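You operate a simulated robot arm through the tools that you are given. There is no shell and no other tool. Be economical: measure what you need, move in short steps, check, and stop when the job is done.

You run a simulated two-armed robot. Do the job below in one go: nothing can be reset, and whatever is moved stays where it is left.

Task
Take the purple towel from the top of the black table and lay it out flat on the top of the make-up table.

The check looks at the end state, three seconds after you hand in, the way a careful person would. Anything else that was tipped, shoved, dropped, spilled or broken makes it a failure. Flat cloth is picked up by pressing the open fingertips on it (5 to 10 N) and closing them slowly along it; thin cloth reads only 2 to 8 mm in the jaws.

Robot
Two 7-joint arms with two-finger parallel grippers on one trunk, on a base that drives. Base frame: it is fixed to the floor where the robot stands at the start and does not move with it; the origin is under the middle of the robot, x ahead of it, y to its left, z up. Readings come in mm, rad, newtons and seconds.
The left shoulder is at the start at [50, 161, 1098], the right one opposite. With the tool pointing down near the work surface each hand reaches from about 180 to 680 mm from the robot's upright axis, wherever it stands, measured 20 degrees to its own side. Places, roughly: top of the make-up table [1000, 1000, 800]. Payload 3.43 kg a hand.
The TCP of each hand is the grasp point between the finger pads, 30 mm short of the fingertips. In the tool frame z runs along the fingers and y along their closing line. The gripper opens to 94 mm. The fingers are 28 mm wide and 10 mm thick; the gripper's body (50 by 96 mm) begins 55 mm behind the TCP.
Orientation is that of the tool frame in the base frame, as [roll, pitch, yaw] about the fixed x, y, z axes, in that order (R = Rz(yaw) Ry(pitch) Rx(roll)). With the fingers straight down and closing along the base's y, the tool's x points along the base's -x, its y along +y and its z along -z.

Tools
- The arms move only by the tool step_arm. It takes "left_deltas", "right_deltas" or both (then of equal length, played together; a hand with none holds still); each is a list of rows, each a list of 7 numbers: the turn, a rotation vector about the tool's x, y, z in rad, then the shift along the tool's x, y, z in m, then the opening, from 0 (shut) to 1 (fully open). In form: [[rx, ry, rz, x, y, z, gripper], ...]. A call has 1 to 8 rows; each row shifts and turns the commanded pose from where the row before left it, along the tool's axes as they then stand. Rows are played at 5 a second. More than 50 mm and 0.15 rad between two rows, or a gripper value outside its range, and nothing of the call is played. A pose out of reach is approached as far as the arm can. The call stops where the force on the tool passes 40 N (or 10 N more than at its start, if that is more) or the arm is blocked; 0.2 s more then pass. Each finger travels about 45 mm/s and halts on what it meets, pressing with about 25 N; the grip force reading is that of the motor and also rises with nothing between the fingers. The clock runs only during rows and for 0.2 s after the last one: add rows that do not move to give the fingers time. It gives the time, the measured TCP pose, the force on the tool (base axes), the opening and the grip force at its end, in the units of the frame above (readings bear some noise), with the torque about the TCP (base axes, N m) and any sound that the robot's microphone picked up.
- Cameras (640 x 400 px; columns grow to the right, rows downward): "scene" is now at [117.4, -34, 1217.7]; the picture's right is [-0.36, -0.93, 0.00], its down [-0.48, 0.19, -0.86] and it looks along [0.80, -0.31, -0.52] (base axes); focal length 281 px, centre (320, 200). "left" rides on the left gripper at [76, -14, -102] in its tool frame; the picture's right is [0.18, 0.98, 0.00], its down [-0.75, 0.14, -0.64] and it looks along [-0.63, 0.12, 0.77] (tool axes); focal length 243 px, centre (320, 200). "right" rides on the right gripper at [76, 14, -102] in its tool frame; the picture's right is [-0.18, 0.98, 0.00], its down [-0.75, -0.14, -0.64] and it looks along [-0.63, -0.12, 0.77] (tool axes); focal length 243 px, centre (320, 200). There is no depth. A picture from a camera that has moved, and an enlarged one, comes with that camera's place and axes in the base frame and with its lens. The place of the scene camera against the robot may be out by one fixed shift of up to 18 mm in any direction.
- snapshot(camera): a new picture of that camera. No time passes.
- slide_trunk(by): slides the trunk up (or, below 0, down) by that many mm; the arms and the scene camera ride with it, the base frame stays. It gives what a move gives, with no picture.
- steer(legs): drives the robot by 1 to 6 legs, each [ahead, left, turn to the left] in mm, mm and rad, along the robot's own axes; the way and the turn of a leg run together, so that a leg with both is an arc; at most 1500 mm and 3.142 rad a leg. The arms and the cameras ride along, it lands a little off, and it stops where it bumps. It gives what a move gives.
- pan_tilt(pan, tilt): turns the head with the scene camera to pan (to the left, within 1.396 rad either way) and tilt (down, from -0.506 to 1.204), counted from straight ahead of the robot. It gives what a move gives.
- enlarge(camera, box): a new picture of the part [left, top, right, bottom] of that camera's present view, enlarged. No time passes.
- close_job(): hands the job in; it is judged then, once.

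Go step by step. Nothing tells you exact positions but the pictures and the camera data: compare them with the known pose of the tool, close in by small moves and look again before you grip or let go. The budget is 120 turns and 88 pictures, counting those below and the enlarged ones. Unless the task says otherwise, let go and move clear before handing in, and close with one line.

The tools are called by a JSON object that holds its "api" and its "payload". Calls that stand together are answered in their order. step_arm: Moves the arms, as the interface text tells. Its arguments: {"type":"object","properties":{"left_deltas":{"type":"array","items":{"type":"array","items":{"type":"number"}}},"right_deltas":{"type":"array","items":{"type":"array","items":{"type":"number"}}}},"required":[]} The other tools are called the same way: slide_trunk (by) slides the trunk up or down; steer (legs) drives the base; pan_tilt (pan, tilt) turns the head that bears the scene camera; snapshot (camera) takes a picture; enlarge (camera, box) takes an enlarged picture of a part of a camera's view; close_job () hands the job in.

At the start:

```text
clock: 0.0
left_ee_pos: [469.9, 52.0, 970.1]
left_tool_rot: [3.141, -0.001, -3.141]
left_force: [-0.5, -0.3, -0.4]
left_torque: [0.03, 0.0, 0.02]
left_grip_width: 94.3
left_grip_force: 0.1
right_ee_pos: [364.3, -269.9, 991.8]
right_tool_rot: [3.141, 0.001, -3.141]
right_force: [-0.7, 0.1, 0.5]
right_torque: [0.02, -0.01, -0.02]
right_grip_width: 94.1
right_grip_force: 0.1
trunk travel left (down, up): [-125.0, 142.0]
robot x, y, heading: [2.0, -1.1, 0.002]
head pan, tilt: [-0.368, 0.543]
```

scene: 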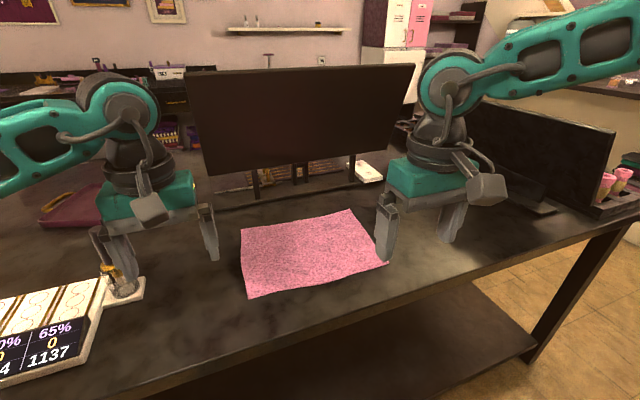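
right: 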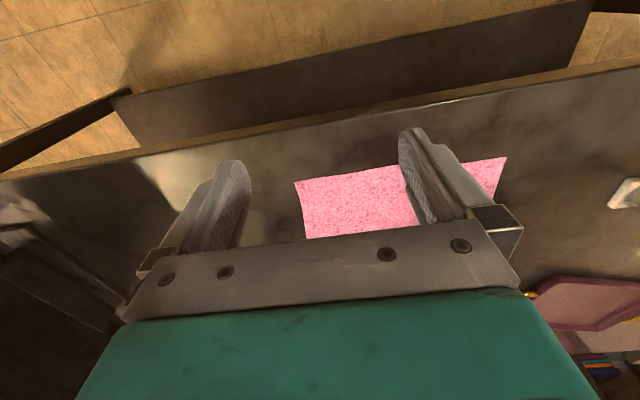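
left: 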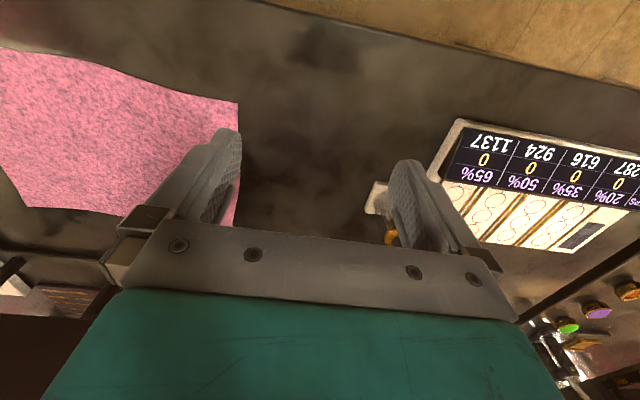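

The pink-purple towel lies flat on the black table, about 300 x 225 mm around [610, -195, 782]. Next I look at the make-up table and the surroundings.

{"api": "pan_tilt", "payload": {"pan": 0.75, "tilt": 0.5}}

{"api": "snapshot", "payload": {"camera": "scene"}}

```text
clock: 1.4
left_ee_pos: [470.3, 51.5, 971.0]
left_tool_rot: [-3.141, -0.001, -3.141]
left_force: [-0.3, 0.4, 0.3]
left_torque: [0.01, 0.0, -0.02]
left_grip_width: 93.9
left_grip_force: 0.1
right_ee_pos: [363.8, -269.1, 991.0]
right_tool_rot: [3.141, 0.0, -3.141]
right_force: [0.6, -0.3, -0.5]
right_torque: [-0.01, -0.01, 0.0]
right_grip_width: 94.1
right_grip_force: 0.1
trunk travel left (down, up): [-125.0, 142.0]
robot x, y, heading: [1.1, 1.6, 0.0]
head pan, tilt: [0.75, 0.499]
```

```text
84 pictures are left
camera scene: at [100.0, 60.4, 1221.6], right [0.68, -0.73, 0.0], down [-0.35, -0.33, -0.88], along [0.64, 0.6, -0.48], focal length 281 px, centre (320, 200)
```

scene: 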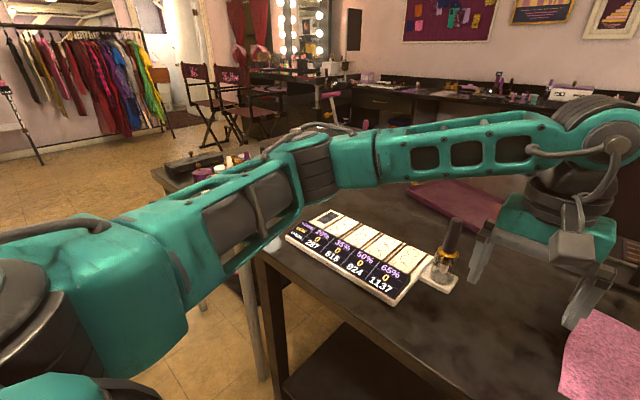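

The make-up table stands left beyond the end of the black one, hidden by my left arm. I shift the base right to face the towel squarely, then view both.

{"api": "steer", "payload": {"legs": [[0, -185, 0]]}}

{"api": "pan_tilt", "payload": {"pan": 0.0, "tilt": 0.75}}

{"api": "snapshot", "payload": {"camera": "scene"}}

```text
clock: 3.6
left_ee_pos: [469.9, -126.5, 971.2]
left_tool_rot: [-3.141, -0.002, -3.137]
left_force: [0.4, 0.4, 0.4]
left_torque: [0.0, 0.02, -0.03]
left_grip_width: 93.8
left_grip_force: 0.0
right_ee_pos: [364.6, -449.9, 990.6]
right_tool_rot: [-3.142, -0.002, -3.139]
right_force: [-0.2, -0.1, -0.7]
right_torque: [0.0, -0.01, -0.02]
right_grip_width: 94.0
right_grip_force: 0.1
trunk travel left (down, up): [-125.0, 142.0]
robot x, y, heading: [2.8, -179.4, 0.002]
head pan, tilt: [0.75, 0.499]
```

```text
clock: 4.7
left_ee_pos: [469.3, -126.9, 971.3]
left_tool_rot: [3.141, 0.001, -3.138]
left_force: [0.3, 0.3, -0.3]
left_torque: [0.01, -0.01, -0.01]
left_grip_width: 94.0
left_grip_force: 0.0
right_ee_pos: [364.2, -447.5, 990.5]
right_tool_rot: [3.141, -0.001, -3.138]
right_force: [0.2, 0.5, 0.2]
right_torque: [0.01, -0.03, 0.0]
right_grip_width: 94.0
right_grip_force: 0.0
trunk travel left (down, up): [-125.0, 142.0]
robot x, y, heading: [1.6, -184.0, 0.002]
head pan, tilt: [0.0, 0.75]
```

```text
83 pictures are left
camera scene: at [116.6, -182.2, 1199.6], right [0.0, -1.0, 0.0], down [-0.68, 0.0, -0.73], along [0.73, 0.0, -0.68], focal length 281 px, centre (320, 200)
```

scene: 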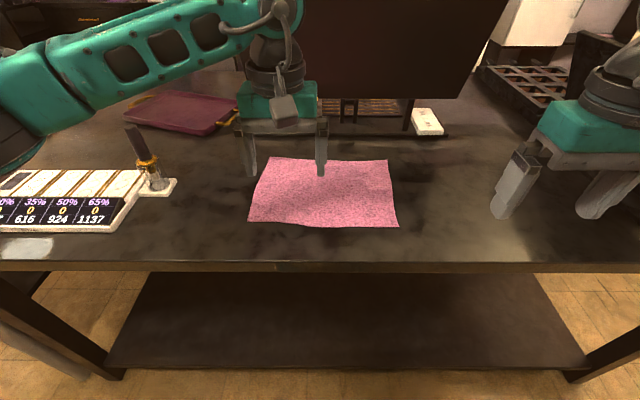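

Towel corners come out near [500,-37], [487,-337], [725,-47], [717,-358]. I turn both wrists 90° so the fingers close along x, across the near edge.

{"api": "step_arm", "payload": {"left_deltas": [[0, 0, 0.1428, 0, 0, 0, 1], [0, 0, 0.1428, 0, 0, 0, 1], [0, 0, 0.1428, 0, 0, 0, 1], [0, 0, 0.1428, 0, 0, 0, 1], [0, 0, 0.1428, 0, 0, 0, 1], [0, 0, 0.1428, 0, 0, 0, 1], [0, 0, 0.1428, 0, 0, 0, 1], [0, 0, 0.1428, 0, 0, 0, 1]], "right_deltas": [[0, 0, -0.1428, 0, 0, 0, 1], [0, 0, -0.1428, 0, 0, 0, 1], [0, 0, -0.1428, 0, 0, 0, 1], [0, 0, -0.1428, 0, 0, 0, 1], [0, 0, -0.1428, 0, 0, 0, 1], [0, 0, -0.1428, 0, 0, 0, 1], [0, 0, -0.1428, 0, 0, 0, 1], [0, 0, -0.1428, 0, 0, 0, 1]]}}

{"api": "step_arm", "payload": {"left_deltas": [[0, 0, 0.1428, 0, 0, 0, 0.6], [0, 0, 0.1428, 0, 0, 0, 0.5], [0, 0, 0.1424, 0, 0, 0, 0.4], [0, 0, 0, 0, 0, 0, 0.4]], "right_deltas": [[0, 0, -0.1428, 0, 0, 0, 0.6], [0, 0, -0.1428, 0, 0, 0, 0.5], [0, 0, -0.1424, 0, 0, 0, 0.4], [0, 0, 0, 0, 0, 0, 0.4]]}}

```text
clock: 6.5
left_ee_pos: [470.7, -128.1, 969.7]
left_tool_rot: [-3.14, 0.0, 2.097]
left_force: [0.1, -0.6, 0.3]
left_torque: [-0.02, -0.02, -0.02]
left_grip_width: 94.0
left_grip_force: 0.0
left hand out of reach, approached as far as the arm can: row 8
right_ee_pos: [317.8, -379.5, 991.4]
right_tool_rot: [-3.137, -0.002, -1.998]
right_force: [0.0, 0.0, 0.3]
right_torque: [-0.01, 0.01, -0.03]
right_grip_width: 94.4
right_grip_force: 0.1
right hand out of reach, approached as far as the arm can: row 6, 7, 8
trunk travel left (down, up): [-125.0, 142.0]
robot x, y, heading: [-2.9, -180.2, 0.005]
head pan, tilt: [0.0, 0.75]
```

```text
clock: 7.5
left_ee_pos: [436.4, -108.2, 965.0]
left_tool_rot: [-3.141, 0.0, 2.008]
left_force: [-0.2, 0.4, 0.6]
left_torque: [-0.01, 0.0, 0.0]
left_grip_width: 37.6
left_grip_force: 0.0
left hand out of reach, approached as far as the arm can: row 1, 2, 3
right_ee_pos: [245.2, -308.2, 984.2]
right_tool_rot: [-3.139, 0.001, -1.568]
right_force: [-0.1, 0.3, -0.9]
right_torque: [-0.03, 0.01, 0.01]
right_grip_width: 37.6
right_grip_force: 0.1
right hand out of reach, approached as far as the arm can: row 1, 2, 3
trunk travel left (down, up): [-125.0, 142.0]
robot x, y, heading: [1.8, -179.6, 0.003]
head pan, tilt: [0.0, 0.75]
```

Turning that way runs into the wrist limits. I turn back and try the other way round.

{"api": "step_arm", "payload": {"left_deltas": [[0, 0, -0.149, 0, 0, 0, 0.4], [0, 0, -0.149, 0, 0, 0, 0.4], [0, 0, -0.149, 0, 0, 0, 0.4], [0, 0, -0.149, 0, 0, 0, 0.4], [0, 0, -0.149, 0, 0, 0, 0.4], [0, 0, -0.149, 0, 0, 0, 0.4], [0, 0, -0.149, 0, 0, 0, 0.4], [0, 0, -0.149, 0, 0, 0, 0.4]], "right_deltas": [[0, 0, 0.149, 0, 0, 0, 0.4], [0, 0, 0.149, 0, 0, 0, 0.4], [0, 0, 0.149, 0, 0, 0, 0.4], [0, 0, 0.149, 0, 0, 0, 0.4], [0, 0, 0.149, 0, 0, 0, 0.4], [0, 0, 0.149, 0, 0, 0, 0.4], [0, 0, 0.149, 0, 0, 0, 0.4], [0, 0, 0.149, 0, 0, 0, 0.4]]}}

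{"api": "step_arm", "payload": {"left_deltas": [[0, 0, -0.149, 0, 0, 0, 0.4], [0, 0, -0.149, 0, 0, 0, 0.4], [0, 0, -0.149, 0, 0, 0, 0.4], [0, 0, -0.149, 0, 0, 0, 0.4], [0, 0, -0.149, 0, 0, 0, 0.4], [0, 0, -0.149, 0, 0, 0, 0.4], [0, 0, -0.149, 0, 0, 0, 0.4], [0, 0, -0.149, 0, 0, 0, 0.4]], "right_deltas": [[0, 0, 0.149, 0, 0, 0, 0.4], [0, 0, 0.149, 0, 0, 0, 0.4], [0, 0, 0.149, 0, 0, 0, 0.4], [0, 0, 0.149, 0, 0, 0, 0.4], [0, 0, 0.149, 0, 0, 0, 0.4], [0, 0, 0.149, 0, 0, 0, 0.4], [0, 0, 0.149, 0, 0, 0, 0.4], [0, 0, 0.149, 0, 0, 0, 0.4]]}}

```text
clock: 9.3
left_ee_pos: [437.5, -108.6, 964.8]
left_tool_rot: [-3.14, 0.0, -3.077]
left_force: [0.0, -0.6, 0.8]
left_torque: [0.0, 0.0, -0.01]
left_grip_width: 37.6
left_grip_force: 0.1
right_ee_pos: [247.1, -309.2, 983.6]
right_tool_rot: [-3.141, 0.001, -2.764]
right_force: [-0.1, -0.1, 0.1]
right_torque: [0.0, 0.0, -0.01]
right_grip_width: 37.7
right_grip_force: 0.0
trunk travel left (down, up): [-125.0, 142.0]
robot x, y, heading: [-2.6, -186.6, 0.003]
head pan, tilt: [0.0, 0.75]
```

```text
clock: 11.1
left_ee_pos: [437.1, -108.8, 965.6]
left_tool_rot: [3.141, -0.001, -1.886]
left_force: [-0.6, -0.4, -0.5]
left_torque: [-0.03, 0.04, 0.04]
left_grip_width: 37.8
left_grip_force: 0.1
right_ee_pos: [245.9, -309.9, 985.0]
right_tool_rot: [-3.141, -0.001, 2.328]
right_force: [0.4, 0.0, -0.2]
right_torque: [0.0, -0.03, 0.0]
right_grip_width: 37.7
right_grip_force: 0.1
trunk travel left (down, up): [-125.0, 142.0]
robot x, y, heading: [4.0, -181.3, 0.003]
head pan, tilt: [0.0, 0.75]
```

The other way works. I finish the turn and bring both hands above the near corners.

{"api": "step_arm", "payload": {"left_deltas": [[0, 0, -0.105, 0, 0, 0, 0.5], [0, 0, -0.105, 0, 0, 0, 0.5], [0, 0, -0.105, 0, 0, 0, 0.5], [0, 0, 0, 0, 0, 0, 0.5], [0, 0, 0, 0, 0, 0, 0.5], [0, 0, 0, 0, 0, 0, 0.5]], "right_deltas": [[0, 0, 0.126, 0, 0, 0, 0.5], [0, 0, 0.126, 0, 0, 0, 0.5], [0, 0, 0.126, 0, 0, 0, 0.5], [0, 0, 0.126, 0, 0, 0, 0.5], [0, 0, 0.126, 0, 0, 0, 0.5], [0, 0, 0.127, 0, 0, 0, 0.5]]}}

{"api": "step_arm", "payload": {"left_deltas": [[0, 0, 0, -0.0073, -0.013, 0.015, 0.5], [0, 0, 0, -0.0073, -0.013, 0.015, 0.5], [0, 0, 0, -0.0073, -0.013, 0.015, 0.5], [0, 0, 0, -0.0073, -0.013, 0.015, 0.5], [0, 0, 0, -0.0073, -0.013, 0.015, 0.5], [0, 0, 0, -0.0073, -0.013, 0.015, 0.5]], "right_deltas": [[0, 0, 0, 0, 0.043, 0.018, 0.5], [0, 0, 0, 0, 0.043, 0.018, 0.5], [0, 0, 0, 0, 0.043, 0.018, 0.5], [0, 0, 0, 0, 0.043, 0.018, 0.5], [0, 0, 0, 0, 0.043, 0.018, 0.5], [0, 0, 0, 0, 0.043, 0.018, 0.5]]}}

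{"api": "snapshot", "payload": {"camera": "scene"}}

{"api": "snapshot", "payload": {"camera": "left"}}

{"api": "snapshot", "payload": {"camera": "right"}}

```text
clock: 12.5
left_ee_pos: [437.2, -108.9, 966.8]
left_tool_rot: [3.141, -0.001, -1.572]
left_force: [0.1, 0.3, 0.7]
left_torque: [0.01, -0.04, 0.0]
left_grip_width: 47.2
left_grip_force: 0.1
right_ee_pos: [244.9, -309.3, 985.9]
right_tool_rot: [-3.142, 0.0, 1.572]
right_force: [-0.1, 0.2, 0.7]
right_torque: [0.04, 0.0, -0.02]
right_grip_width: 47.1
right_grip_force: 0.0
trunk travel left (down, up): [-125.0, 142.0]
robot x, y, heading: [-0.1, -177.9, 0.004]
head pan, tilt: [0.0, 0.75]
```

```text
clock: 13.9
left_ee_pos: [515.5, -65.4, 877.4]
left_tool_rot: [3.141, -0.001, -1.575]
left_force: [0.1, 0.8, 0.2]
left_torque: [0.0, -0.01, 0.01]
left_grip_width: 47.1
left_grip_force: 0.1
right_ee_pos: [475.5, -348.1, 896.9]
right_tool_rot: [3.142, -0.002, 1.574]
right_force: [0.2, -1.1, 0.6]
right_torque: [-0.01, -0.02, 0.02]
right_grip_width: 47.0
right_grip_force: 0.0
right hand out of reach, approached as far as the arm can: row 5, 6
trunk travel left (down, up): [-125.0, 142.0]
robot x, y, heading: [5.2, -182.2, 0.006]
head pan, tilt: [0.0, 0.75]
```

```text
82 pictures are left
camera scene: at [116.8, -182.3, 1199.6], right [0.0, -1.0, 0.0], down [-0.68, 0.0, -0.73], along [0.73, 0.0, -0.68], focal length 281 px, centre (320, 200)
```

scene: 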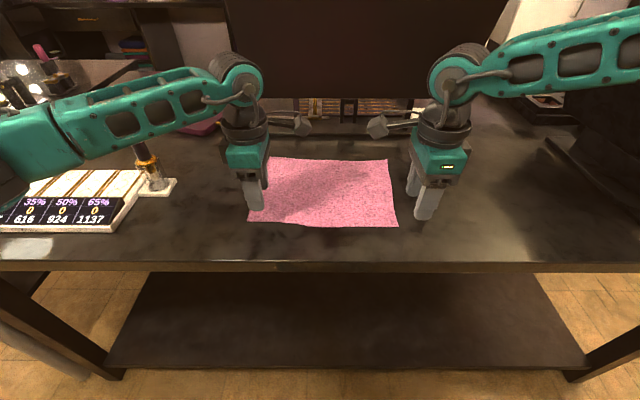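

```text
81 pictures are left
camera left: at [530.3, -141.9, 979.1], right [-0.98, -0.18, 0.0], down [-0.14, 0.75, 0.64], along [-0.12, 0.63, -0.77], focal length 243 px, centre (320, 200)
```

left: 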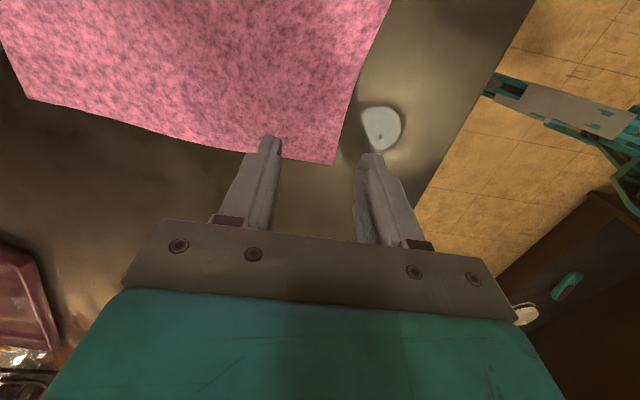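

```text
80 pictures are left
camera right: at [489.7, -272.9, 999.9], right [0.98, -0.18, 0.0], down [-0.14, -0.75, 0.64], along [-0.12, -0.63, -0.77], focal length 243 px, centre (320, 200)
```

right: 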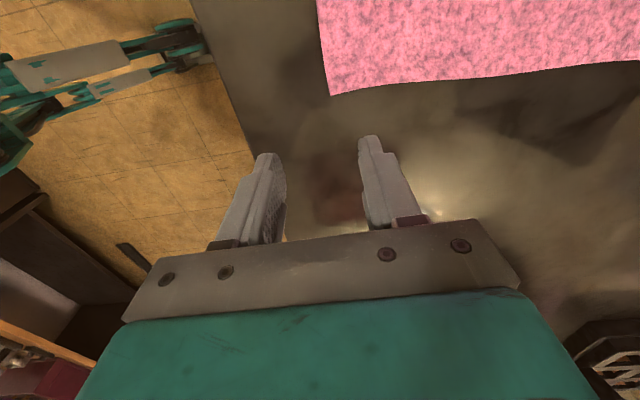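

Wrist views put the near corners at about [496,-26] and [486,-339]. I move both hands over their pinch points, checking that the right hand can get there.

{"api": "step_arm", "payload": {"left_deltas": [[0, 0, 0, -0.009, -0.002, 0.009, 0.35], [0, 0, 0, -0.008, -0.002, 0.009, 0.3], [0, 0, 0, 0, 0, 0.009, 0.3]], "right_deltas": [[0, 0, 0, 0.0155, 0, 0, 0.35], [0, 0, 0, 0.0155, 0.016, 0, 0.3], [0, 0, 0, 0, 0.018, 0.0, 0.3]]}}

```text
clock: 14.7
left_ee_pos: [521.5, -48.2, 848.6]
left_tool_rot: [3.138, -0.001, -1.571]
left_force: [-0.1, -0.7, 0.4]
left_torque: [0.01, -0.04, 0.0]
left_grip_width: 28.4
left_grip_force: 0.1
right_ee_pos: [479.5, -348.0, 907.2]
right_tool_rot: [3.139, -0.001, 1.575]
right_force: [-0.2, 0.8, -0.4]
right_torque: [0.03, -0.02, 0.02]
right_grip_width: 28.0
right_grip_force: 0.1
right hand out of reach, approached as far as the arm can: row 1, 2, 3
trunk travel left (down, up): [-125.0, 142.0]
robot x, y, heading: [0.6, -182.3, 0.003]
head pan, tilt: [0.0, 0.75]
```

The right hand is stuck on a joint limit; I back it off, move it inward as the left one did, and approach again.

{"api": "step_arm", "payload": {"right_deltas": [[0, 0, 0.15, 0, -0.04, 0, 0.3], [0, 0, 0.15, 0, -0.04, -0.03, 0.3], [0, 0, 0, 0.03, 0, -0.03, 0.3], [0, 0, 0, 0.03, 0, 0, 0.3], [0, 0, 0, 0.03, 0, 0, 0.3]]}}

```text
clock: 15.9
left_ee_pos: [521.8, -49.0, 850.9]
left_tool_rot: [-3.141, -0.003, -1.574]
left_force: [0.0, -0.5, 0.3]
left_torque: [0.0, -0.02, 0.04]
left_grip_width: 28.2
left_grip_force: 0.0
right_ee_pos: [411.9, -286.2, 972.1]
right_tool_rot: [3.139, 0.001, 1.273]
right_force: [0.6, -0.4, 0.9]
right_torque: [0.03, -0.01, 0.01]
right_grip_width: 28.4
right_grip_force: 0.1
right hand out of reach, approached as far as the arm can: row 4, 5
trunk travel left (down, up): [-125.0, 142.0]
robot x, y, heading: [-0.4, -182.7, 0.005]
head pan, tilt: [0.0, 0.75]
```

{"api": "step_arm", "payload": {"right_deltas": [[0, 0, -0.15, 0, 0, 0, 0.3], [0, 0, -0.15, 0, 0, 0, 0.3], [0, 0, -0.15, 0, 0, 0, 0.3], [0, 0, -0.15, 0, 0, 0, 0.3], [0, 0, 0, 0.02, 0.04, 0.02, 0.3], [0, 0, 0, 0, 0.04, 0.02, 0.3], [0, 0, 0, 0, 0.03, 0.02, 0.3]]}}

```text
clock: 17.5
left_ee_pos: [520.5, -49.2, 849.6]
left_tool_rot: [3.141, 0.0, -1.572]
left_force: [-0.6, -0.1, -0.2]
left_torque: [0.0, 0.01, 0.05]
left_grip_width: 28.3
left_grip_force: 0.1
right_ee_pos: [460.6, -322.9, 931.8]
right_tool_rot: [3.14, -0.002, 1.876]
right_force: [1.0, 0.9, 0.5]
right_torque: [0.01, 0.01, 0.01]
right_grip_width: 28.2
right_grip_force: 0.1
right hand out of reach, approached as far as the arm can: row 5, 6, 7
trunk travel left (down, up): [-125.0, 142.0]
robot x, y, heading: [3.0, -177.9, 0.006]
head pan, tilt: [0.0, 0.75]
```

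{"api": "step_arm", "payload": {"right_deltas": [[0, 0, -0.15, 0, 0, 0, 0.3], [0, 0, -0.15, 0, 0, 0, 0.3], [0, 0, -0.15, 0, 0, 0, 0.3], [0, 0, -0.15, 0, 0, 0, 0.3], [0, 0, -0.15, 0, 0, 0, 0.3], [0, 0, -0.15, 0, 0, 0, 0.3], [0, 0, -0.15, 0, 0, 0, 0.3], [0, 0, -0.15, 0, 0, 0, 0.3]]}}

{"api": "step_arm", "payload": {"right_deltas": [[0, 0, -0.07, 0, 0, 0, 0.3], [0, 0, 0, -0.02, 0.0, 0, 0.3], [0, 0, 0, -0.03, 0, 0, 0.3]]}}

{"api": "snapshot", "payload": {"camera": "scene"}}

```text
clock: 19.3
left_ee_pos: [520.6, -48.5, 850.7]
left_tool_rot: [-3.14, -0.002, -1.572]
left_force: [0.4, -0.4, 0.4]
left_torque: [0.01, -0.02, -0.03]
left_grip_width: 28.3
left_grip_force: 0.1
right_ee_pos: [459.0, -322.6, 935.0]
right_tool_rot: [3.141, -0.001, 3.076]
right_force: [0.2, -0.1, 0.2]
right_torque: [0.0, -0.01, 0.0]
right_grip_width: 28.3
right_grip_force: 0.1
trunk travel left (down, up): [-125.0, 142.0]
robot x, y, heading: [0.9, -177.5, 0.01]
head pan, tilt: [0.0, 0.75]
```

```text
clock: 20.1
left_ee_pos: [521.8, -49.2, 849.4]
left_tool_rot: [-3.142, 0.0, -1.573]
left_force: [0.5, -1.0, -0.3]
left_torque: [0.0, 0.03, 0.01]
left_grip_width: 28.4
left_grip_force: 0.0
right_ee_pos: [491.6, -346.2, 940.9]
right_tool_rot: [3.14, 0.002, -3.14]
right_force: [0.4, -0.3, -0.7]
right_torque: [0.0, 0.0, 0.02]
right_grip_width: 27.9
right_grip_force: 0.0
right hand out of reach, approached as far as the arm can: row 2, 3
trunk travel left (down, up): [-125.0, 142.0]
robot x, y, heading: [0.5, -182.3, 0.005]
head pan, tilt: [0.0, 0.75]
```

```text
79 pictures are left
camera scene: at [116.7, -182.3, 1199.6], right [0.0, -1.0, 0.0], down [-0.68, 0.0, -0.73], along [0.73, 0.0, -0.68], focal length 281 px, centre (320, 200)
```

scene: 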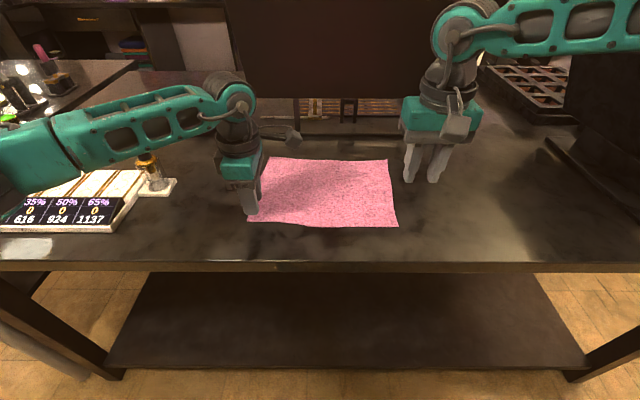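

{"api": "step_arm", "payload": {"right_deltas": [[0, 0, 0, 0.042, -0.02, -0.016, 0.3], [0, 0, 0, 0.042, -0.025, -0.017, 0.3], [0, 0, 0, 0.043, -0.02, -0.017, 0.3], [0, 0, 0, 0, 0.03, 0, 0.3], [0, 0, 0, 0, 0.03, 0, 0.3], [0, 0, 0, 0, 0.03, 0, 0.3], [0, 0, 0, 0, 0.04, 0, 0.3], [0, 0, 0, 0, 0.04, 0, 0.3]]}}

{"api": "step_arm", "payload": {"right_deltas": [[0, 0, 0, -0.03, 0, 0, 0.3], [0, 0, 0, -0.03, 0, 0, 0.3], [0, 0, 0, -0.03, 0, 0, 0.3], [0, 0, 0, -0.02, 0, 0, 0.3]]}}

```text
refused: row 2 steps farther than a row can; nothing moved
```

```text
clock: 21.1
left_ee_pos: [520.6, -48.5, 851.1]
left_tool_rot: [-3.14, 0.0, -1.573]
left_force: [0.2, 0.1, -0.2]
left_torque: [-0.01, -0.03, 0.01]
left_grip_width: 28.1
left_grip_force: 0.1
right_ee_pos: [539.4, -396.4, 956.6]
right_tool_rot: [3.14, 0.001, -3.14]
right_force: [0.7, 0.1, 0.6]
right_torque: [-0.01, 0.04, 0.01]
right_grip_width: 28.3
right_grip_force: 0.0
right hand out of reach, approached as far as the arm can: row 1, 2, 3, 4
trunk travel left (down, up): [-125.0, 142.0]
robot x, y, heading: [0.8, -181.9, -0.0]
head pan, tilt: [0.0, 0.75]
```

{"api": "step_arm", "payload": {"right_deltas": [[0, 0, 0, 0.045, 0, -0.01, 0.3], [0, 0, 0, 0.045, 0, -0.01, 0.3], [0, 0, 0, 0.045, 0, -0.01, 0.3], [0, 0, 0, 0.045, 0, -0.005, 0.3], [0, 0, 0, 0, 0.04, 0, 0.3], [0, 0, 0, 0, 0.04, 0, 0.3], [0, 0, 0, 0, 0.04, 0, 0.3], [0, 0, 0, 0, 0.02, 0, 0.3]]}}

{"api": "step_arm", "payload": {"right_deltas": [[0, 0, 0, -0.03, 0, 0, 0.3], [0, 0, 0, -0.03, 0, 0, 0.3], [0, 0, 0, -0.03, 0, 0, 0.3], [0, 0, 0, -0.02, 0, 0, 0.3]]}}

{"api": "snapshot", "payload": {"camera": "scene"}}

```text
clock: 22.9
left_ee_pos: [520.4, -48.6, 851.6]
left_tool_rot: [3.141, -0.002, -1.574]
left_force: [0.0, 0.2, 0.2]
left_torque: [0.0, 0.01, 0.03]
left_grip_width: 28.2
left_grip_force: 0.0
right_ee_pos: [358.4, -267.6, 993.7]
right_tool_rot: [3.141, 0.001, 3.139]
right_force: [0.1, -0.3, -0.2]
right_torque: [0.01, 0.0, -0.04]
right_grip_width: 28.3
right_grip_force: 0.0
right hand out of reach, approached as far as the arm can: row 8
trunk travel left (down, up): [-125.0, 142.0]
robot x, y, heading: [1.3, -178.9, 0.003]
head pan, tilt: [0.0, 0.75]
```

```text
clock: 23.9
left_ee_pos: [520.5, -49.2, 850.4]
left_tool_rot: [-3.141, -0.001, -1.574]
left_force: [-0.5, -1.1, 0.6]
left_torque: [0.0, -0.04, -0.02]
left_grip_width: 28.2
left_grip_force: 0.0
right_ee_pos: [449.5, -304.5, 993.0]
right_tool_rot: [3.14, 0.0, -3.14]
right_force: [0.0, 0.0, -0.5]
right_torque: [0.0, 0.01, 0.0]
right_grip_width: 28.3
right_grip_force: 0.0
right hand out of reach, approached as far as the arm can: row 1, 2, 3, 4
trunk travel left (down, up): [-125.0, 142.0]
robot x, y, heading: [-2.1, -184.9, 0.005]
head pan, tilt: [0.0, 0.75]
```

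```text
78 pictures are left
camera scene: at [116.7, -182.3, 1199.6], right [0.0, -1.0, 0.0], down [-0.68, 0.0, -0.73], along [0.73, 0.0, -0.68], focal length 281 px, centre (320, 200)
```

scene: 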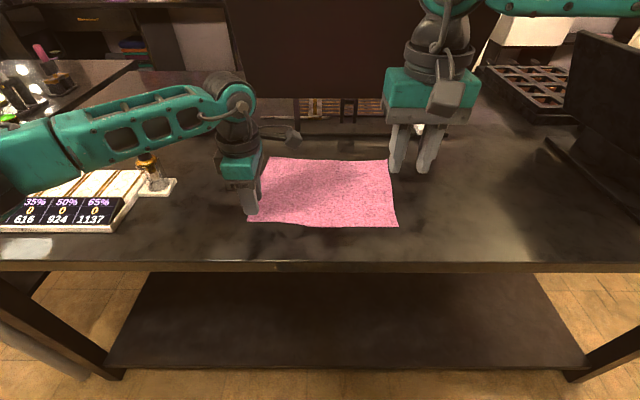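

The right arm cannot reach that far inward; shifting the base about 95 mm left puts its target more to its own side, while the left hand can still cover its corner.

{"api": "steer", "payload": {"legs": [[0, 95, 0]]}}

{"api": "step_arm", "payload": {"left_deltas": [[0, 0, 0, 0.03, 0, 0, 0.3], [0, 0, 0, 0.03, 0, 0, 0.3], [0, 0, 0, 0.035, 0, 0, 0.3]], "right_deltas": [[0, 0, 0, 0, -0.035, 0.01, 0.3], [0, 0, 0, 0, -0.035, 0.01, 0.3], [0, 0, 0, 0, -0.035, 0.01, 0.3]]}}

```text
clock: 25.4
left_ee_pos: [520.6, 48.7, 849.4]
left_tool_rot: [-3.141, -0.003, -1.57]
left_force: [0.6, 0.5, 0.4]
left_torque: [0.02, 0.02, -0.04]
left_grip_width: 28.4
left_grip_force: 0.1
right_ee_pos: [449.8, -209.7, 993.4]
right_tool_rot: [3.141, 0.001, -3.138]
right_force: [0.4, 0.9, -0.4]
right_torque: [-0.01, -0.01, 0.01]
right_grip_width: 28.1
right_grip_force: 0.0
trunk travel left (down, up): [-125.0, 142.0]
robot x, y, heading: [-0.2, -83.1, 0.005]
head pan, tilt: [0.0, 0.75]
```

```text
clock: 26.2
left_ee_pos: [522.2, -46.6, 852.3]
left_tool_rot: [3.141, 0.0, -1.571]
left_force: [-0.5, -0.4, 0.2]
left_torque: [0.02, 0.02, 0.01]
left_grip_width: 28.2
left_grip_force: 0.0
right_ee_pos: [449.7, -314.5, 959.9]
right_tool_rot: [3.139, 0.0, -3.138]
right_force: [0.8, 0.5, -0.2]
right_torque: [-0.03, -0.03, 0.03]
right_grip_width: 28.3
right_grip_force: 0.0
trunk travel left (down, up): [-125.0, 142.0]
robot x, y, heading: [0.2, -84.8, 0.001]
head pan, tilt: [0.0, 0.75]
```

{"api": "step_arm", "payload": {"right_deltas": [[0, 0, 0.143, 0, 0, 0, 0.3], [0, 0, 0.143, 0, 0, 0, 0.3], [0, 0, 0.143, 0, 0, 0, 0.3], [0, 0, 0.143, 0, 0, 0, 0.3], [0, 0, 0.143, 0, 0, 0, 0.3], [0, 0, 0.143, 0, 0, 0, 0.3], [0, 0, 0.143, 0, 0, 0, 0.3], [0, 0, 0.143, 0, 0, 0, 0.3]]}}

{"api": "step_arm", "payload": {"right_deltas": [[0, 0, 0.143, 0, 0, 0, 0.3], [0, 0, 0.143, 0, 0, 0, 0.3], [0, 0, 0.141, 0, 0, 0, 0.3], [0, 0, 0, 0, 0.02, 0.03, 0.3], [0, 0, 0, 0, 0.02, 0.03, 0.3], [0, 0, 0, 0, 0.02, 0.03, 0.3]]}}

{"api": "snapshot", "payload": {"camera": "left"}}

{"api": "snapshot", "payload": {"camera": "right"}}

```text
clock: 28.0
left_ee_pos: [520.4, -47.3, 851.1]
left_tool_rot: [-3.141, -0.002, -1.572]
left_force: [-0.3, 0.4, -0.3]
left_torque: [-0.04, 0.0, -0.06]
left_grip_width: 28.0
left_grip_force: 0.1
right_ee_pos: [450.0, -313.6, 964.1]
right_tool_rot: [3.139, -0.003, 1.998]
right_force: [-0.6, -0.6, -0.2]
right_torque: [-0.02, -0.01, 0.01]
right_grip_width: 28.4
right_grip_force: 0.0
trunk travel left (down, up): [-125.0, 142.0]
robot x, y, heading: [4.2, -85.6, 0.001]
head pan, tilt: [0.0, 0.75]
```

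```text
clock: 29.4
left_ee_pos: [521.9, -46.6, 852.0]
left_tool_rot: [3.14, 0.0, -1.571]
left_force: [-0.5, -0.4, -0.3]
left_torque: [0.0, -0.05, -0.04]
left_grip_width: 28.3
left_grip_force: 0.2
right_ee_pos: [510.5, -311.8, 869.8]
right_tool_rot: [3.14, -0.001, 1.573]
right_force: [-0.2, 0.6, 0.0]
right_torque: [0.02, 0.0, 0.02]
right_grip_width: 28.0
right_grip_force: 0.0
trunk travel left (down, up): [-125.0, 142.0]
robot x, y, heading: [-0.6, -83.2, 0.004]
head pan, tilt: [0.0, 0.75]
```

```text
77 pictures are left
camera left: at [537.2, -123.9, 954.3], right [-0.98, -0.18, 0.0], down [-0.14, 0.75, 0.64], along [-0.12, 0.63, -0.77], focal length 243 px, centre (320, 200)
```

left: 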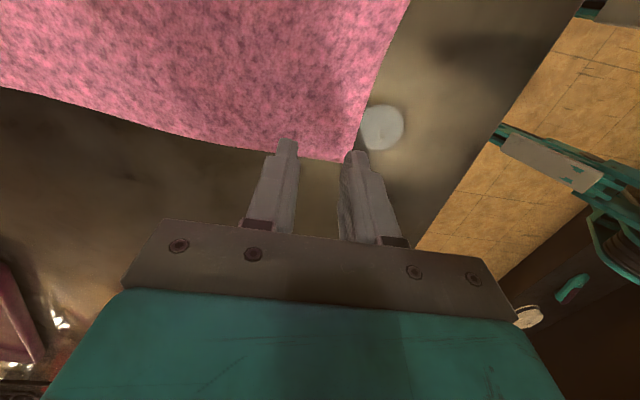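

```text
76 pictures are left
camera right: at [525.7, -237.0, 973.4], right [0.98, -0.18, 0.0], down [-0.14, -0.75, 0.64], along [-0.12, -0.63, -0.77], focal length 243 px, centre (320, 200)
```

right: 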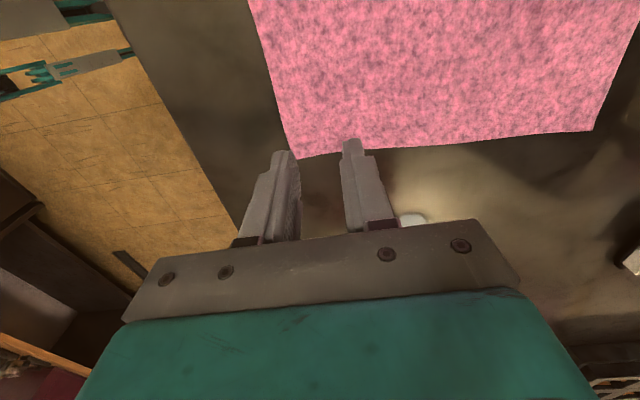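

The hands sit right over the near corners. I lower both close to the table.

{"api": "step_arm", "payload": {"left_deltas": [[0, 0, 0, 0, 0, 0.011, 0.3], [0, 0, 0, 0, 0, 0.011, 0.3], [0, 0, 0, 0, 0, 0.01, 0.3], [0, 0, 0, 0, 0, 0, 0.3]], "right_deltas": [[0, 0, 0, -0.009, 0.004, 0.017, 0.3], [0, 0, 0, 0, 0, 0.017, 0.3], [0, 0, 0, 0, 0, 0.016, 0.3], [0, 0, 0, 0, 0, 0, 0.3]]}}

{"api": "snapshot", "payload": {"camera": "left"}}

{"api": "snapshot", "payload": {"camera": "right"}}

```text
clock: 30.2
left_ee_pos: [524.9, -48.0, 832.7]
left_tool_rot: [-3.128, -0.006, -1.569]
left_force: [-1.9, 0.8, 15.9]
left_torque: [0.05, 0.39, -0.01]
left_grip_width: 29.3
left_grip_force: 1.0
right_ee_pos: [500.6, -332.1, 833.2]
right_tool_rot: [3.141, -0.001, 1.577]
right_force: [-0.2, 0.0, 0.5]
right_torque: [0.01, 0.0, 0.01]
right_grip_width: 28.2
right_grip_force: 0.1
right hand out of reach, approached as far as the arm can: row 2, 3
trunk travel left (down, up): [-125.0, 142.0]
robot x, y, heading: [-3.0, -89.2, 0.001]
head pan, tilt: [0.0, 0.75]
stopped in row 4 (left hand): the force on the tool passed its limit at 44 N (the readings are from after the stop); the commanded pose is now the measured one
```

```text
75 pictures are left
camera left: at [537.9, -123.4, 934.6], right [-0.98, -0.19, -0.01], down [-0.15, 0.76, 0.63], along [-0.11, 0.62, -0.77], focal length 243 px, centre (320, 200)
```

left: 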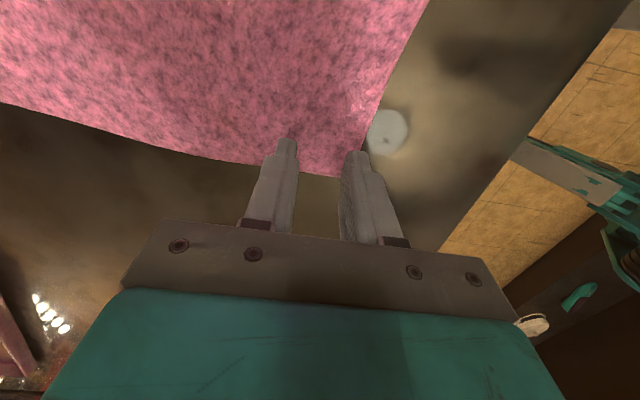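

```text
74 pictures are left
camera right: at [516.4, -255.9, 936.4], right [0.98, -0.18, 0.0], down [-0.14, -0.76, 0.64], along [-0.11, -0.63, -0.77], focal length 243 px, centre (320, 200)
```

right: 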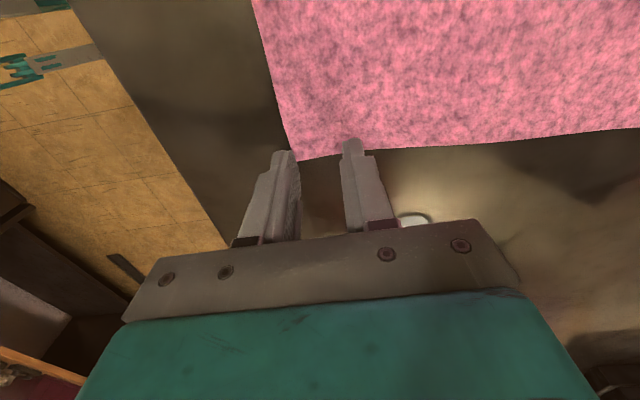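

Left fingertips touched at TCP 833, so the table top is at about z=802. I lift both a little, shift the base left 50 mm more for the right arm's sake, and re-place the hands.

{"api": "step_arm", "payload": {"left_deltas": [[0, 0, 0, 0, 0, -0.015, 0.3], [-0.013, 0.006, 0, 0, 0, -0.015, 0.3]], "right_deltas": [[0, 0, 0, 0, 0, -0.015, 0.3], [0, 0, 0, 0, 0, -0.015, 0.3]]}}

{"api": "steer", "payload": {"legs": [[0, 55, 0]]}}

{"api": "step_arm", "payload": {"left_deltas": [[0, 0, 0, 0.03, 0, 0, 0.3], [0, 0, 0, 0.03, 0.003, 0, 0.3]], "right_deltas": [[0, 0, 0, -0.03, 0, 0, 0.3], [0, 0, 0, -0.004, 0.014, 0, 0.3]]}}

```text
clock: 30.8
left_ee_pos: [521.8, -45.2, 857.5]
left_tool_rot: [3.138, -0.01, -1.567]
left_force: [0.0, -0.2, 0.3]
left_torque: [0.0, 0.0, 0.0]
left_grip_width: 28.2
left_grip_force: 0.0
right_ee_pos: [503.2, -331.9, 863.1]
right_tool_rot: [-3.141, -0.002, 1.577]
right_force: [-0.2, 0.0, 0.8]
right_torque: [-0.02, -0.02, 0.02]
right_grip_width: 28.2
right_grip_force: 0.1
trunk travel left (down, up): [-125.0, 142.0]
robot x, y, heading: [-1.2, -86.4, 0.008]
head pan, tilt: [0.0, 0.75]
```

```text
clock: 32.0
left_ee_pos: [522.4, 9.6, 857.4]
left_tool_rot: [3.137, -0.013, -1.569]
left_force: [-0.2, 0.8, 0.8]
left_torque: [-0.01, -0.04, -0.02]
left_grip_width: 28.2
left_grip_force: 0.1
right_ee_pos: [503.0, -274.7, 862.9]
right_tool_rot: [3.141, -0.001, 1.577]
right_force: [0.2, -0.5, -0.3]
right_torque: [0.0, 0.0, 0.0]
right_grip_width: 28.3
right_grip_force: 0.0
trunk travel left (down, up): [-125.0, 142.0]
robot x, y, heading: [1.2, -28.0, 0.013]
head pan, tilt: [0.0, 0.75]
```

```text
clock: 32.6
left_ee_pos: [519.8, -49.9, 859.7]
left_tool_rot: [3.138, -0.012, -1.567]
left_force: [0.0, 0.2, 0.0]
left_torque: [0.03, -0.04, 0.04]
left_grip_width: 28.4
left_grip_force: 0.0
right_ee_pos: [517.9, -310.3, 862.4]
right_tool_rot: [3.141, -0.002, 1.576]
right_force: [0.4, 0.0, 0.2]
right_torque: [0.01, 0.0, 0.05]
right_grip_width: 28.4
right_grip_force: 0.1
trunk travel left (down, up): [-125.0, 142.0]
robot x, y, heading: [1.1, -29.4, 0.005]
head pan, tilt: [0.0, 0.75]
```

{"api": "step_arm", "payload": {"left_deltas": [[0, -0.012, 0, 0.007, 0, 0.01, 0.3], [0, 0, 0, 0, 0, 0.01, 0.3], [0, 0, 0, 0, 0, 0, 0.3]], "right_deltas": [[0, 0, 0, 0, 0, 0.012, 0.3], [0, 0, 0, 0, 0, 0.012, 0.3], [0, 0, 0, 0, 0, 0, 0.3]]}}

{"api": "enlarge", "payload": {"camera": "left", "box": [160, 80, 480, 280]}}

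{"api": "enlarge", "payload": {"camera": "right", "box": [160, 80, 480, 280]}}

```text
clock: 33.4
left_ee_pos: [520.8, -58.2, 839.7]
left_tool_rot: [3.139, 0.0, -1.568]
left_force: [-1.1, 1.1, -0.2]
left_torque: [-0.01, 0.01, 0.02]
left_grip_width: 28.2
left_grip_force: 0.1
right_ee_pos: [518.6, -309.8, 840.1]
right_tool_rot: [3.14, -0.001, 1.576]
right_force: [0.3, 0.9, 0.1]
right_torque: [-0.01, 0.03, 0.01]
right_grip_width: 27.9
right_grip_force: 0.1
trunk travel left (down, up): [-125.0, 142.0]
robot x, y, heading: [-2.9, -34.8, 0.008]
head pan, tilt: [0.0, 0.75]
```

```text
2.00 times, centred on (320, 180) of left
camera zoom: at [536.6, -134.7, 942.2], right [-0.98, -0.19, 0.0], down [-0.14, 0.75, 0.64], along [-0.12, 0.63, -0.77], focal length 485 px, centre (320, 240)
```

zoom: 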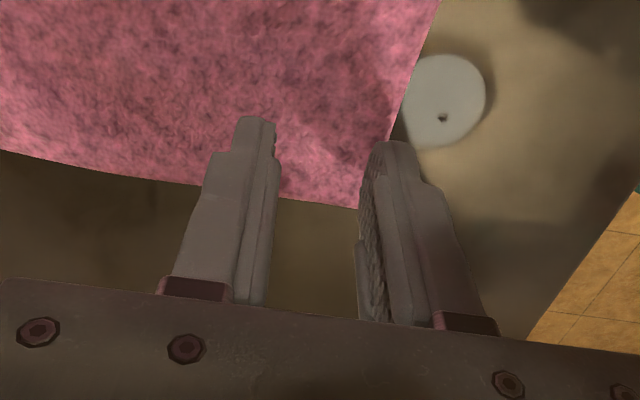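

```text
2.00 times, centred on (320, 180) of right
camera zoom: at [532.5, -234.5, 943.0], right [0.98, -0.18, 0.0], down [-0.14, -0.76, 0.64], along [-0.11, -0.63, -0.77], focal length 485 px, centre (320, 240)
```

zoom: 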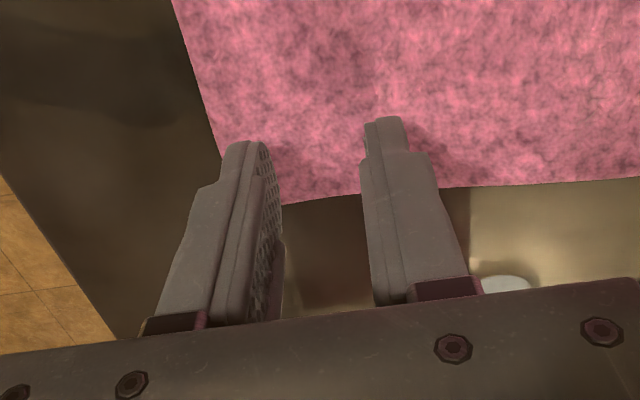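

{"api": "step_arm", "payload": {"left_deltas": [[0, 0, 0, 0, -0.01, 0, 0.3], [0, 0, 0, 0, 0, 0.004, 0.3], [0, 0, 0, 0, 0, 0.002, 0.3], [0, 0, 0, 0, 0, 0, 0.3]], "right_deltas": [[0, 0, 0, 0, 0.002, 0, 0.3], [0, 0, 0, 0, 0, 0.004, 0.3], [0, 0, 0, 0, 0, 0.002, 0.3], [0, 0, 0, 0, 0, 0, 0.3]]}}

```text
clock: 34.4
left_ee_pos: [528.2, -57.4, 833.9]
left_tool_rot: [3.139, 0.001, -1.568]
left_force: [0.8, 0.1, 0.4]
left_torque: [0.06, -0.04, 0.01]
left_grip_width: 28.5
left_grip_force: 0.1
right_ee_pos: [519.5, -309.2, 834.0]
right_tool_rot: [3.14, -0.001, 1.574]
right_force: [0.0, 0.7, 0.1]
right_torque: [0.01, 0.02, 0.01]
right_grip_width: 28.3
right_grip_force: 0.0
trunk travel left (down, up): [-125.0, 142.0]
robot x, y, heading: [-1.1, -30.6, 0.009]
head pan, tilt: [0.0, 0.75]
```

{"api": "step_arm", "payload": {"left_deltas": [[0, 0, 0, 0, 0, 0.001, 0.3], [0, 0, 0, 0, 0, 0, 0.3]], "right_deltas": [[0, 0, 0, 0, 0, 0.001, 0.3], [0, 0, 0, 0, 0, 0, 0.3]]}}

{"api": "step_arm", "payload": {"left_deltas": [[0, 0, 0, 0, 0, 0.001, 0.3], [0, 0, 0, 0, 0, 0, 0.3]], "right_deltas": [[0, 0, 0, 0, 0, 0.001, 0.3], [0, 0, 0, 0, 0, 0, 0.3]]}}

```text
clock: 35.0
left_ee_pos: [529.4, -57.0, 831.9]
left_tool_rot: [3.138, 0.001, -1.569]
left_force: [0.1, -0.4, -0.1]
left_torque: [-0.01, 0.01, -0.01]
left_grip_width: 28.1
left_grip_force: 0.0
right_ee_pos: [519.4, -309.3, 833.1]
right_tool_rot: [3.139, -0.001, 1.576]
right_force: [0.3, 0.6, -0.6]
right_torque: [0.0, -0.03, 0.03]
right_grip_width: 27.8
right_grip_force: 0.1
trunk travel left (down, up): [-125.0, 142.0]
robot x, y, heading: [-4.1, -29.7, 0.008]
head pan, tilt: [0.0, 0.75]
```

```text
clock: 35.6
left_ee_pos: [530.2, -57.3, 830.6]
left_tool_rot: [3.14, 0.001, -1.571]
left_force: [0.7, 0.9, 2.5]
left_torque: [0.05, 0.0, -0.02]
left_grip_width: 28.0
left_grip_force: 0.1
right_ee_pos: [520.2, -309.3, 831.6]
right_tool_rot: [3.14, -0.001, 1.576]
right_force: [0.6, -0.1, 0.0]
right_torque: [0.0, 0.01, -0.02]
right_grip_width: 28.1
right_grip_force: 0.0
trunk travel left (down, up): [-125.0, 142.0]
robot x, y, heading: [0.0, -28.4, 0.004]
head pan, tilt: [0.0, 0.75]
```

{"api": "step_arm", "payload": {"left_deltas": [[0, 0, 0, 0, 0, 0.0005, 0.3], [0, 0, 0, 0, 0, 0, 0.3]], "right_deltas": [[0, 0, 0, 0, 0, 0.0012, 0.3], [0, 0, 0, 0, 0, 0, 0.3]]}}

```text
clock: 36.2
left_ee_pos: [528.2, -58.8, 831.4]
left_tool_rot: [3.14, 0.001, -1.569]
left_force: [0.9, -0.7, 6.5]
left_torque: [0.04, 0.01, 0.01]
left_grip_width: 28.1
left_grip_force: 0.0
right_ee_pos: [519.7, -308.7, 832.3]
right_tool_rot: [3.137, -0.002, 1.577]
right_force: [0.0, 0.6, 3.2]
right_torque: [-0.02, 0.02, 0.02]
right_grip_width: 27.9
right_grip_force: 0.1
trunk travel left (down, up): [-125.0, 142.0]
robot x, y, heading: [0.1, -34.6, 0.007]
head pan, tilt: [0.0, 0.75]
```

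Left presses 6.5 N, right 3 N. I add a touch on the right and close both slowly.

{"api": "step_arm", "payload": {"left_deltas": [[0, 0, 0, 0, 0, 0.0001, 0.3], [0, 0, 0, 0, 0, 0, 0.26], [0, 0, 0, 0, 0, 0, 0.22], [0, 0, 0, 0, 0, 0, 0.18], [0, 0, 0, 0, 0, 0, 0.14], [0, 0, 0, 0, 0, 0, 0.1], [0, 0, 0, 0, 0, 0, 0.05], [0, 0, 0, 0, 0, 0, 0]], "right_deltas": [[0, 0, 0, 0, 0, 0.0005, 0.3], [0, 0, 0, 0, 0, 0, 0.26], [0, 0, 0, 0, 0, 0, 0.22], [0, 0, 0, 0, 0, 0, 0.18], [0, 0, 0, 0, 0, 0, 0.14], [0, 0, 0, 0, 0, 0, 0.1], [0, 0, 0, 0, 0, 0, 0.05], [0, 0, 0, 0, 0, 0, 0]]}}

{"api": "enlarge", "payload": {"camera": "left", "box": [160, 80, 480, 280]}}

{"api": "enlarge", "payload": {"camera": "right", "box": [160, 80, 480, 280]}}

```text
clock: 38.0
left_ee_pos: [529.9, -57.5, 831.7]
left_tool_rot: [3.14, 0.001, -1.569]
left_force: [-1.6, -0.5, 8.1]
left_torque: [0.03, 0.05, 0.02]
left_grip_width: 2.4
left_grip_force: 25.4
right_ee_pos: [518.0, -309.4, 831.5]
right_tool_rot: [3.135, -0.001, 1.577]
right_force: [2.6, 0.3, 8.4]
right_torque: [-0.05, -0.01, 0.0]
right_grip_width: 2.1
right_grip_force: 24.9
trunk travel left (down, up): [-125.0, 142.0]
robot x, y, heading: [-0.7, -32.1, 0.001]
head pan, tilt: [0.0, 0.75]
```

```text
2.00 times, centred on (320, 180) of left
camera zoom: at [544.2, -134.8, 933.8], right [-0.98, -0.19, 0.0], down [-0.14, 0.75, 0.64], along [-0.12, 0.63, -0.77], focal length 485 px, centre (320, 240)
```

zoom: 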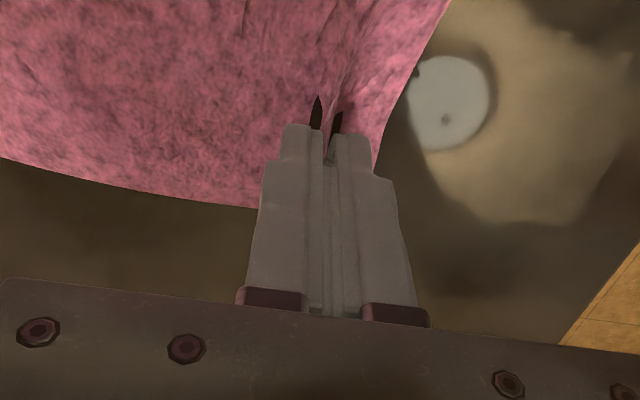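

```text
2.00 times, centred on (320, 180) of right
camera zoom: at [532.4, -233.8, 934.4], right [0.98, -0.18, 0.0], down [-0.14, -0.76, 0.64], along [-0.11, -0.63, -0.77], focal length 485 px, centre (320, 240)
```

zoom: 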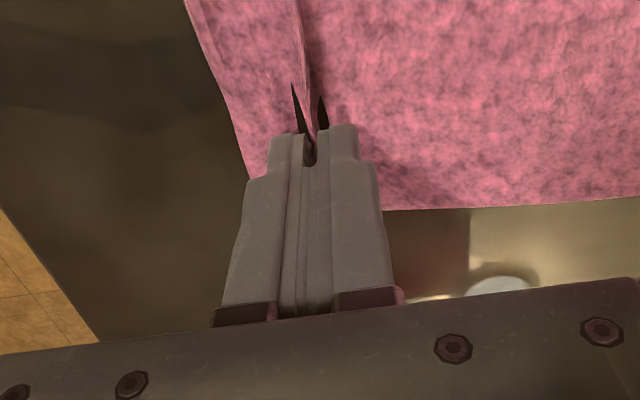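

Both jaws hold a ridge of cloth (2.4 and 2.1 mm). I lift a little and check.

{"api": "step_arm", "payload": {"left_deltas": [[0, 0, 0, 0, 0, -0.01, 0], [0, 0, 0, 0, 0, -0.02, 0], [0, 0, 0, 0, 0, -0.025, 0]], "right_deltas": [[0, 0, 0, 0, 0, -0.01, 0], [0, 0, 0, 0, 0, -0.02, 0], [0, 0, 0, 0, 0, -0.025, 0]]}}

{"api": "snapshot", "payload": {"camera": "scene"}}

```text
clock: 38.8
left_ee_pos: [529.9, -57.0, 887.3]
left_tool_rot: [3.137, 0.0, -1.569]
left_force: [0.1, -0.4, 0.7]
left_torque: [-0.05, -0.05, 0.02]
left_grip_width: 2.2
left_grip_force: 24.8
right_ee_pos: [519.3, -310.4, 885.3]
right_tool_rot: [-3.142, -0.002, 1.578]
right_force: [0.1, 1.3, 0.4]
right_torque: [0.02, 0.01, -0.01]
right_grip_width: 2.1
right_grip_force: 25.0
trunk travel left (down, up): [-125.0, 142.0]
robot x, y, heading: [0.6, -32.1, 0.006]
head pan, tilt: [0.0, 0.75]
```

```text
69 pictures are left
camera scene: at [115.4, -31.2, 1199.6], right [0.01, -1.0, 0.0], down [-0.68, -0.01, -0.73], along [0.73, 0.01, -0.68], focal length 281 px, centre (320, 200)
```

scene: 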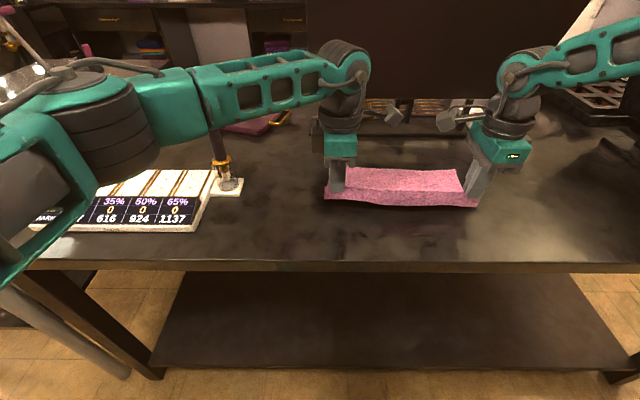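

Held by both hands. I raise the trunk and arms until the towel hangs free.

{"api": "slide_trunk", "payload": {"by": 140}}

{"api": "step_arm", "payload": {"left_deltas": [[0, 0, 0, 0, 0.01, -0.02, 0], [0, 0, 0, 0, 0.01, -0.02, 0], [0, 0, 0, 0, 0.01, -0.02, 0], [0, 0, 0, 0, 0.01, -0.02, 0]], "right_deltas": [[0, 0, 0, 0, -0.01, -0.02, 0], [0, 0, 0, 0, -0.01, -0.02, 0], [0, 0, 0, 0, -0.01, -0.02, 0], [0, 0, 0, 0, -0.01, -0.02, 0]]}}

{"api": "snapshot", "payload": {"camera": "scene"}}

```text
clock: 40.5
left_ee_pos: [529.5, -57.5, 1027.4]
left_tool_rot: [3.139, 0.0, -1.569]
left_force: [0.8, -0.9, -0.2]
left_torque: [-0.01, 0.02, -0.03]
left_grip_width: 1.8
left_grip_force: 24.6
right_ee_pos: [520.6, -309.9, 1025.6]
right_tool_rot: [3.14, -0.001, 1.575]
right_force: [-0.3, -0.4, 0.2]
right_torque: [0.03, 0.02, 0.01]
right_grip_width: 2.1
right_grip_force: 24.7
trunk travel left (down, up): [-265.0, 2.0]
robot x, y, heading: [-2.8, -30.0, 0.005]
head pan, tilt: [0.0, 0.75]
```

```text
clock: 41.5
left_ee_pos: [491.3, -59.7, 1108.1]
left_tool_rot: [3.138, 0.001, -1.569]
left_force: [0.0, 0.8, 0.6]
left_torque: [-0.02, -0.06, 0.02]
left_grip_width: 2.0
left_grip_force: 24.5
right_ee_pos: [477.2, -308.1, 1102.9]
right_tool_rot: [3.141, -0.002, 1.577]
right_force: [0.2, -0.4, -0.7]
right_torque: [0.02, 0.0, -0.02]
right_grip_width: 2.1
right_grip_force: 24.8
trunk travel left (down, up): [-265.0, 2.0]
robot x, y, heading: [3.5, -30.9, 0.007]
head pan, tilt: [0.0, 0.75]
```

```text
68 pictures are left
camera scene: at [115.1, -31.0, 1339.7], right [0.01, -1.0, 0.0], down [-0.68, -0.01, -0.73], along [0.73, 0.01, -0.68], focal length 281 px, centre (320, 200)
```

scene: 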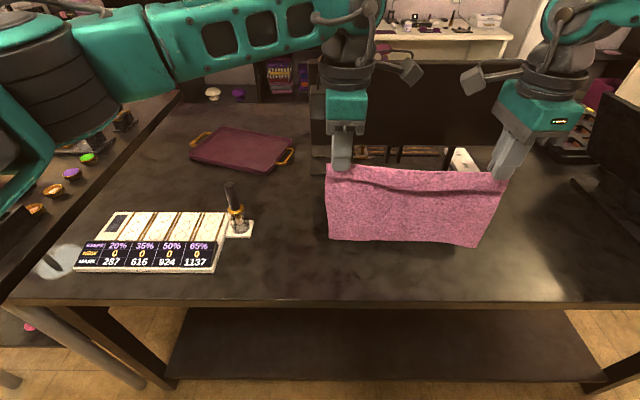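

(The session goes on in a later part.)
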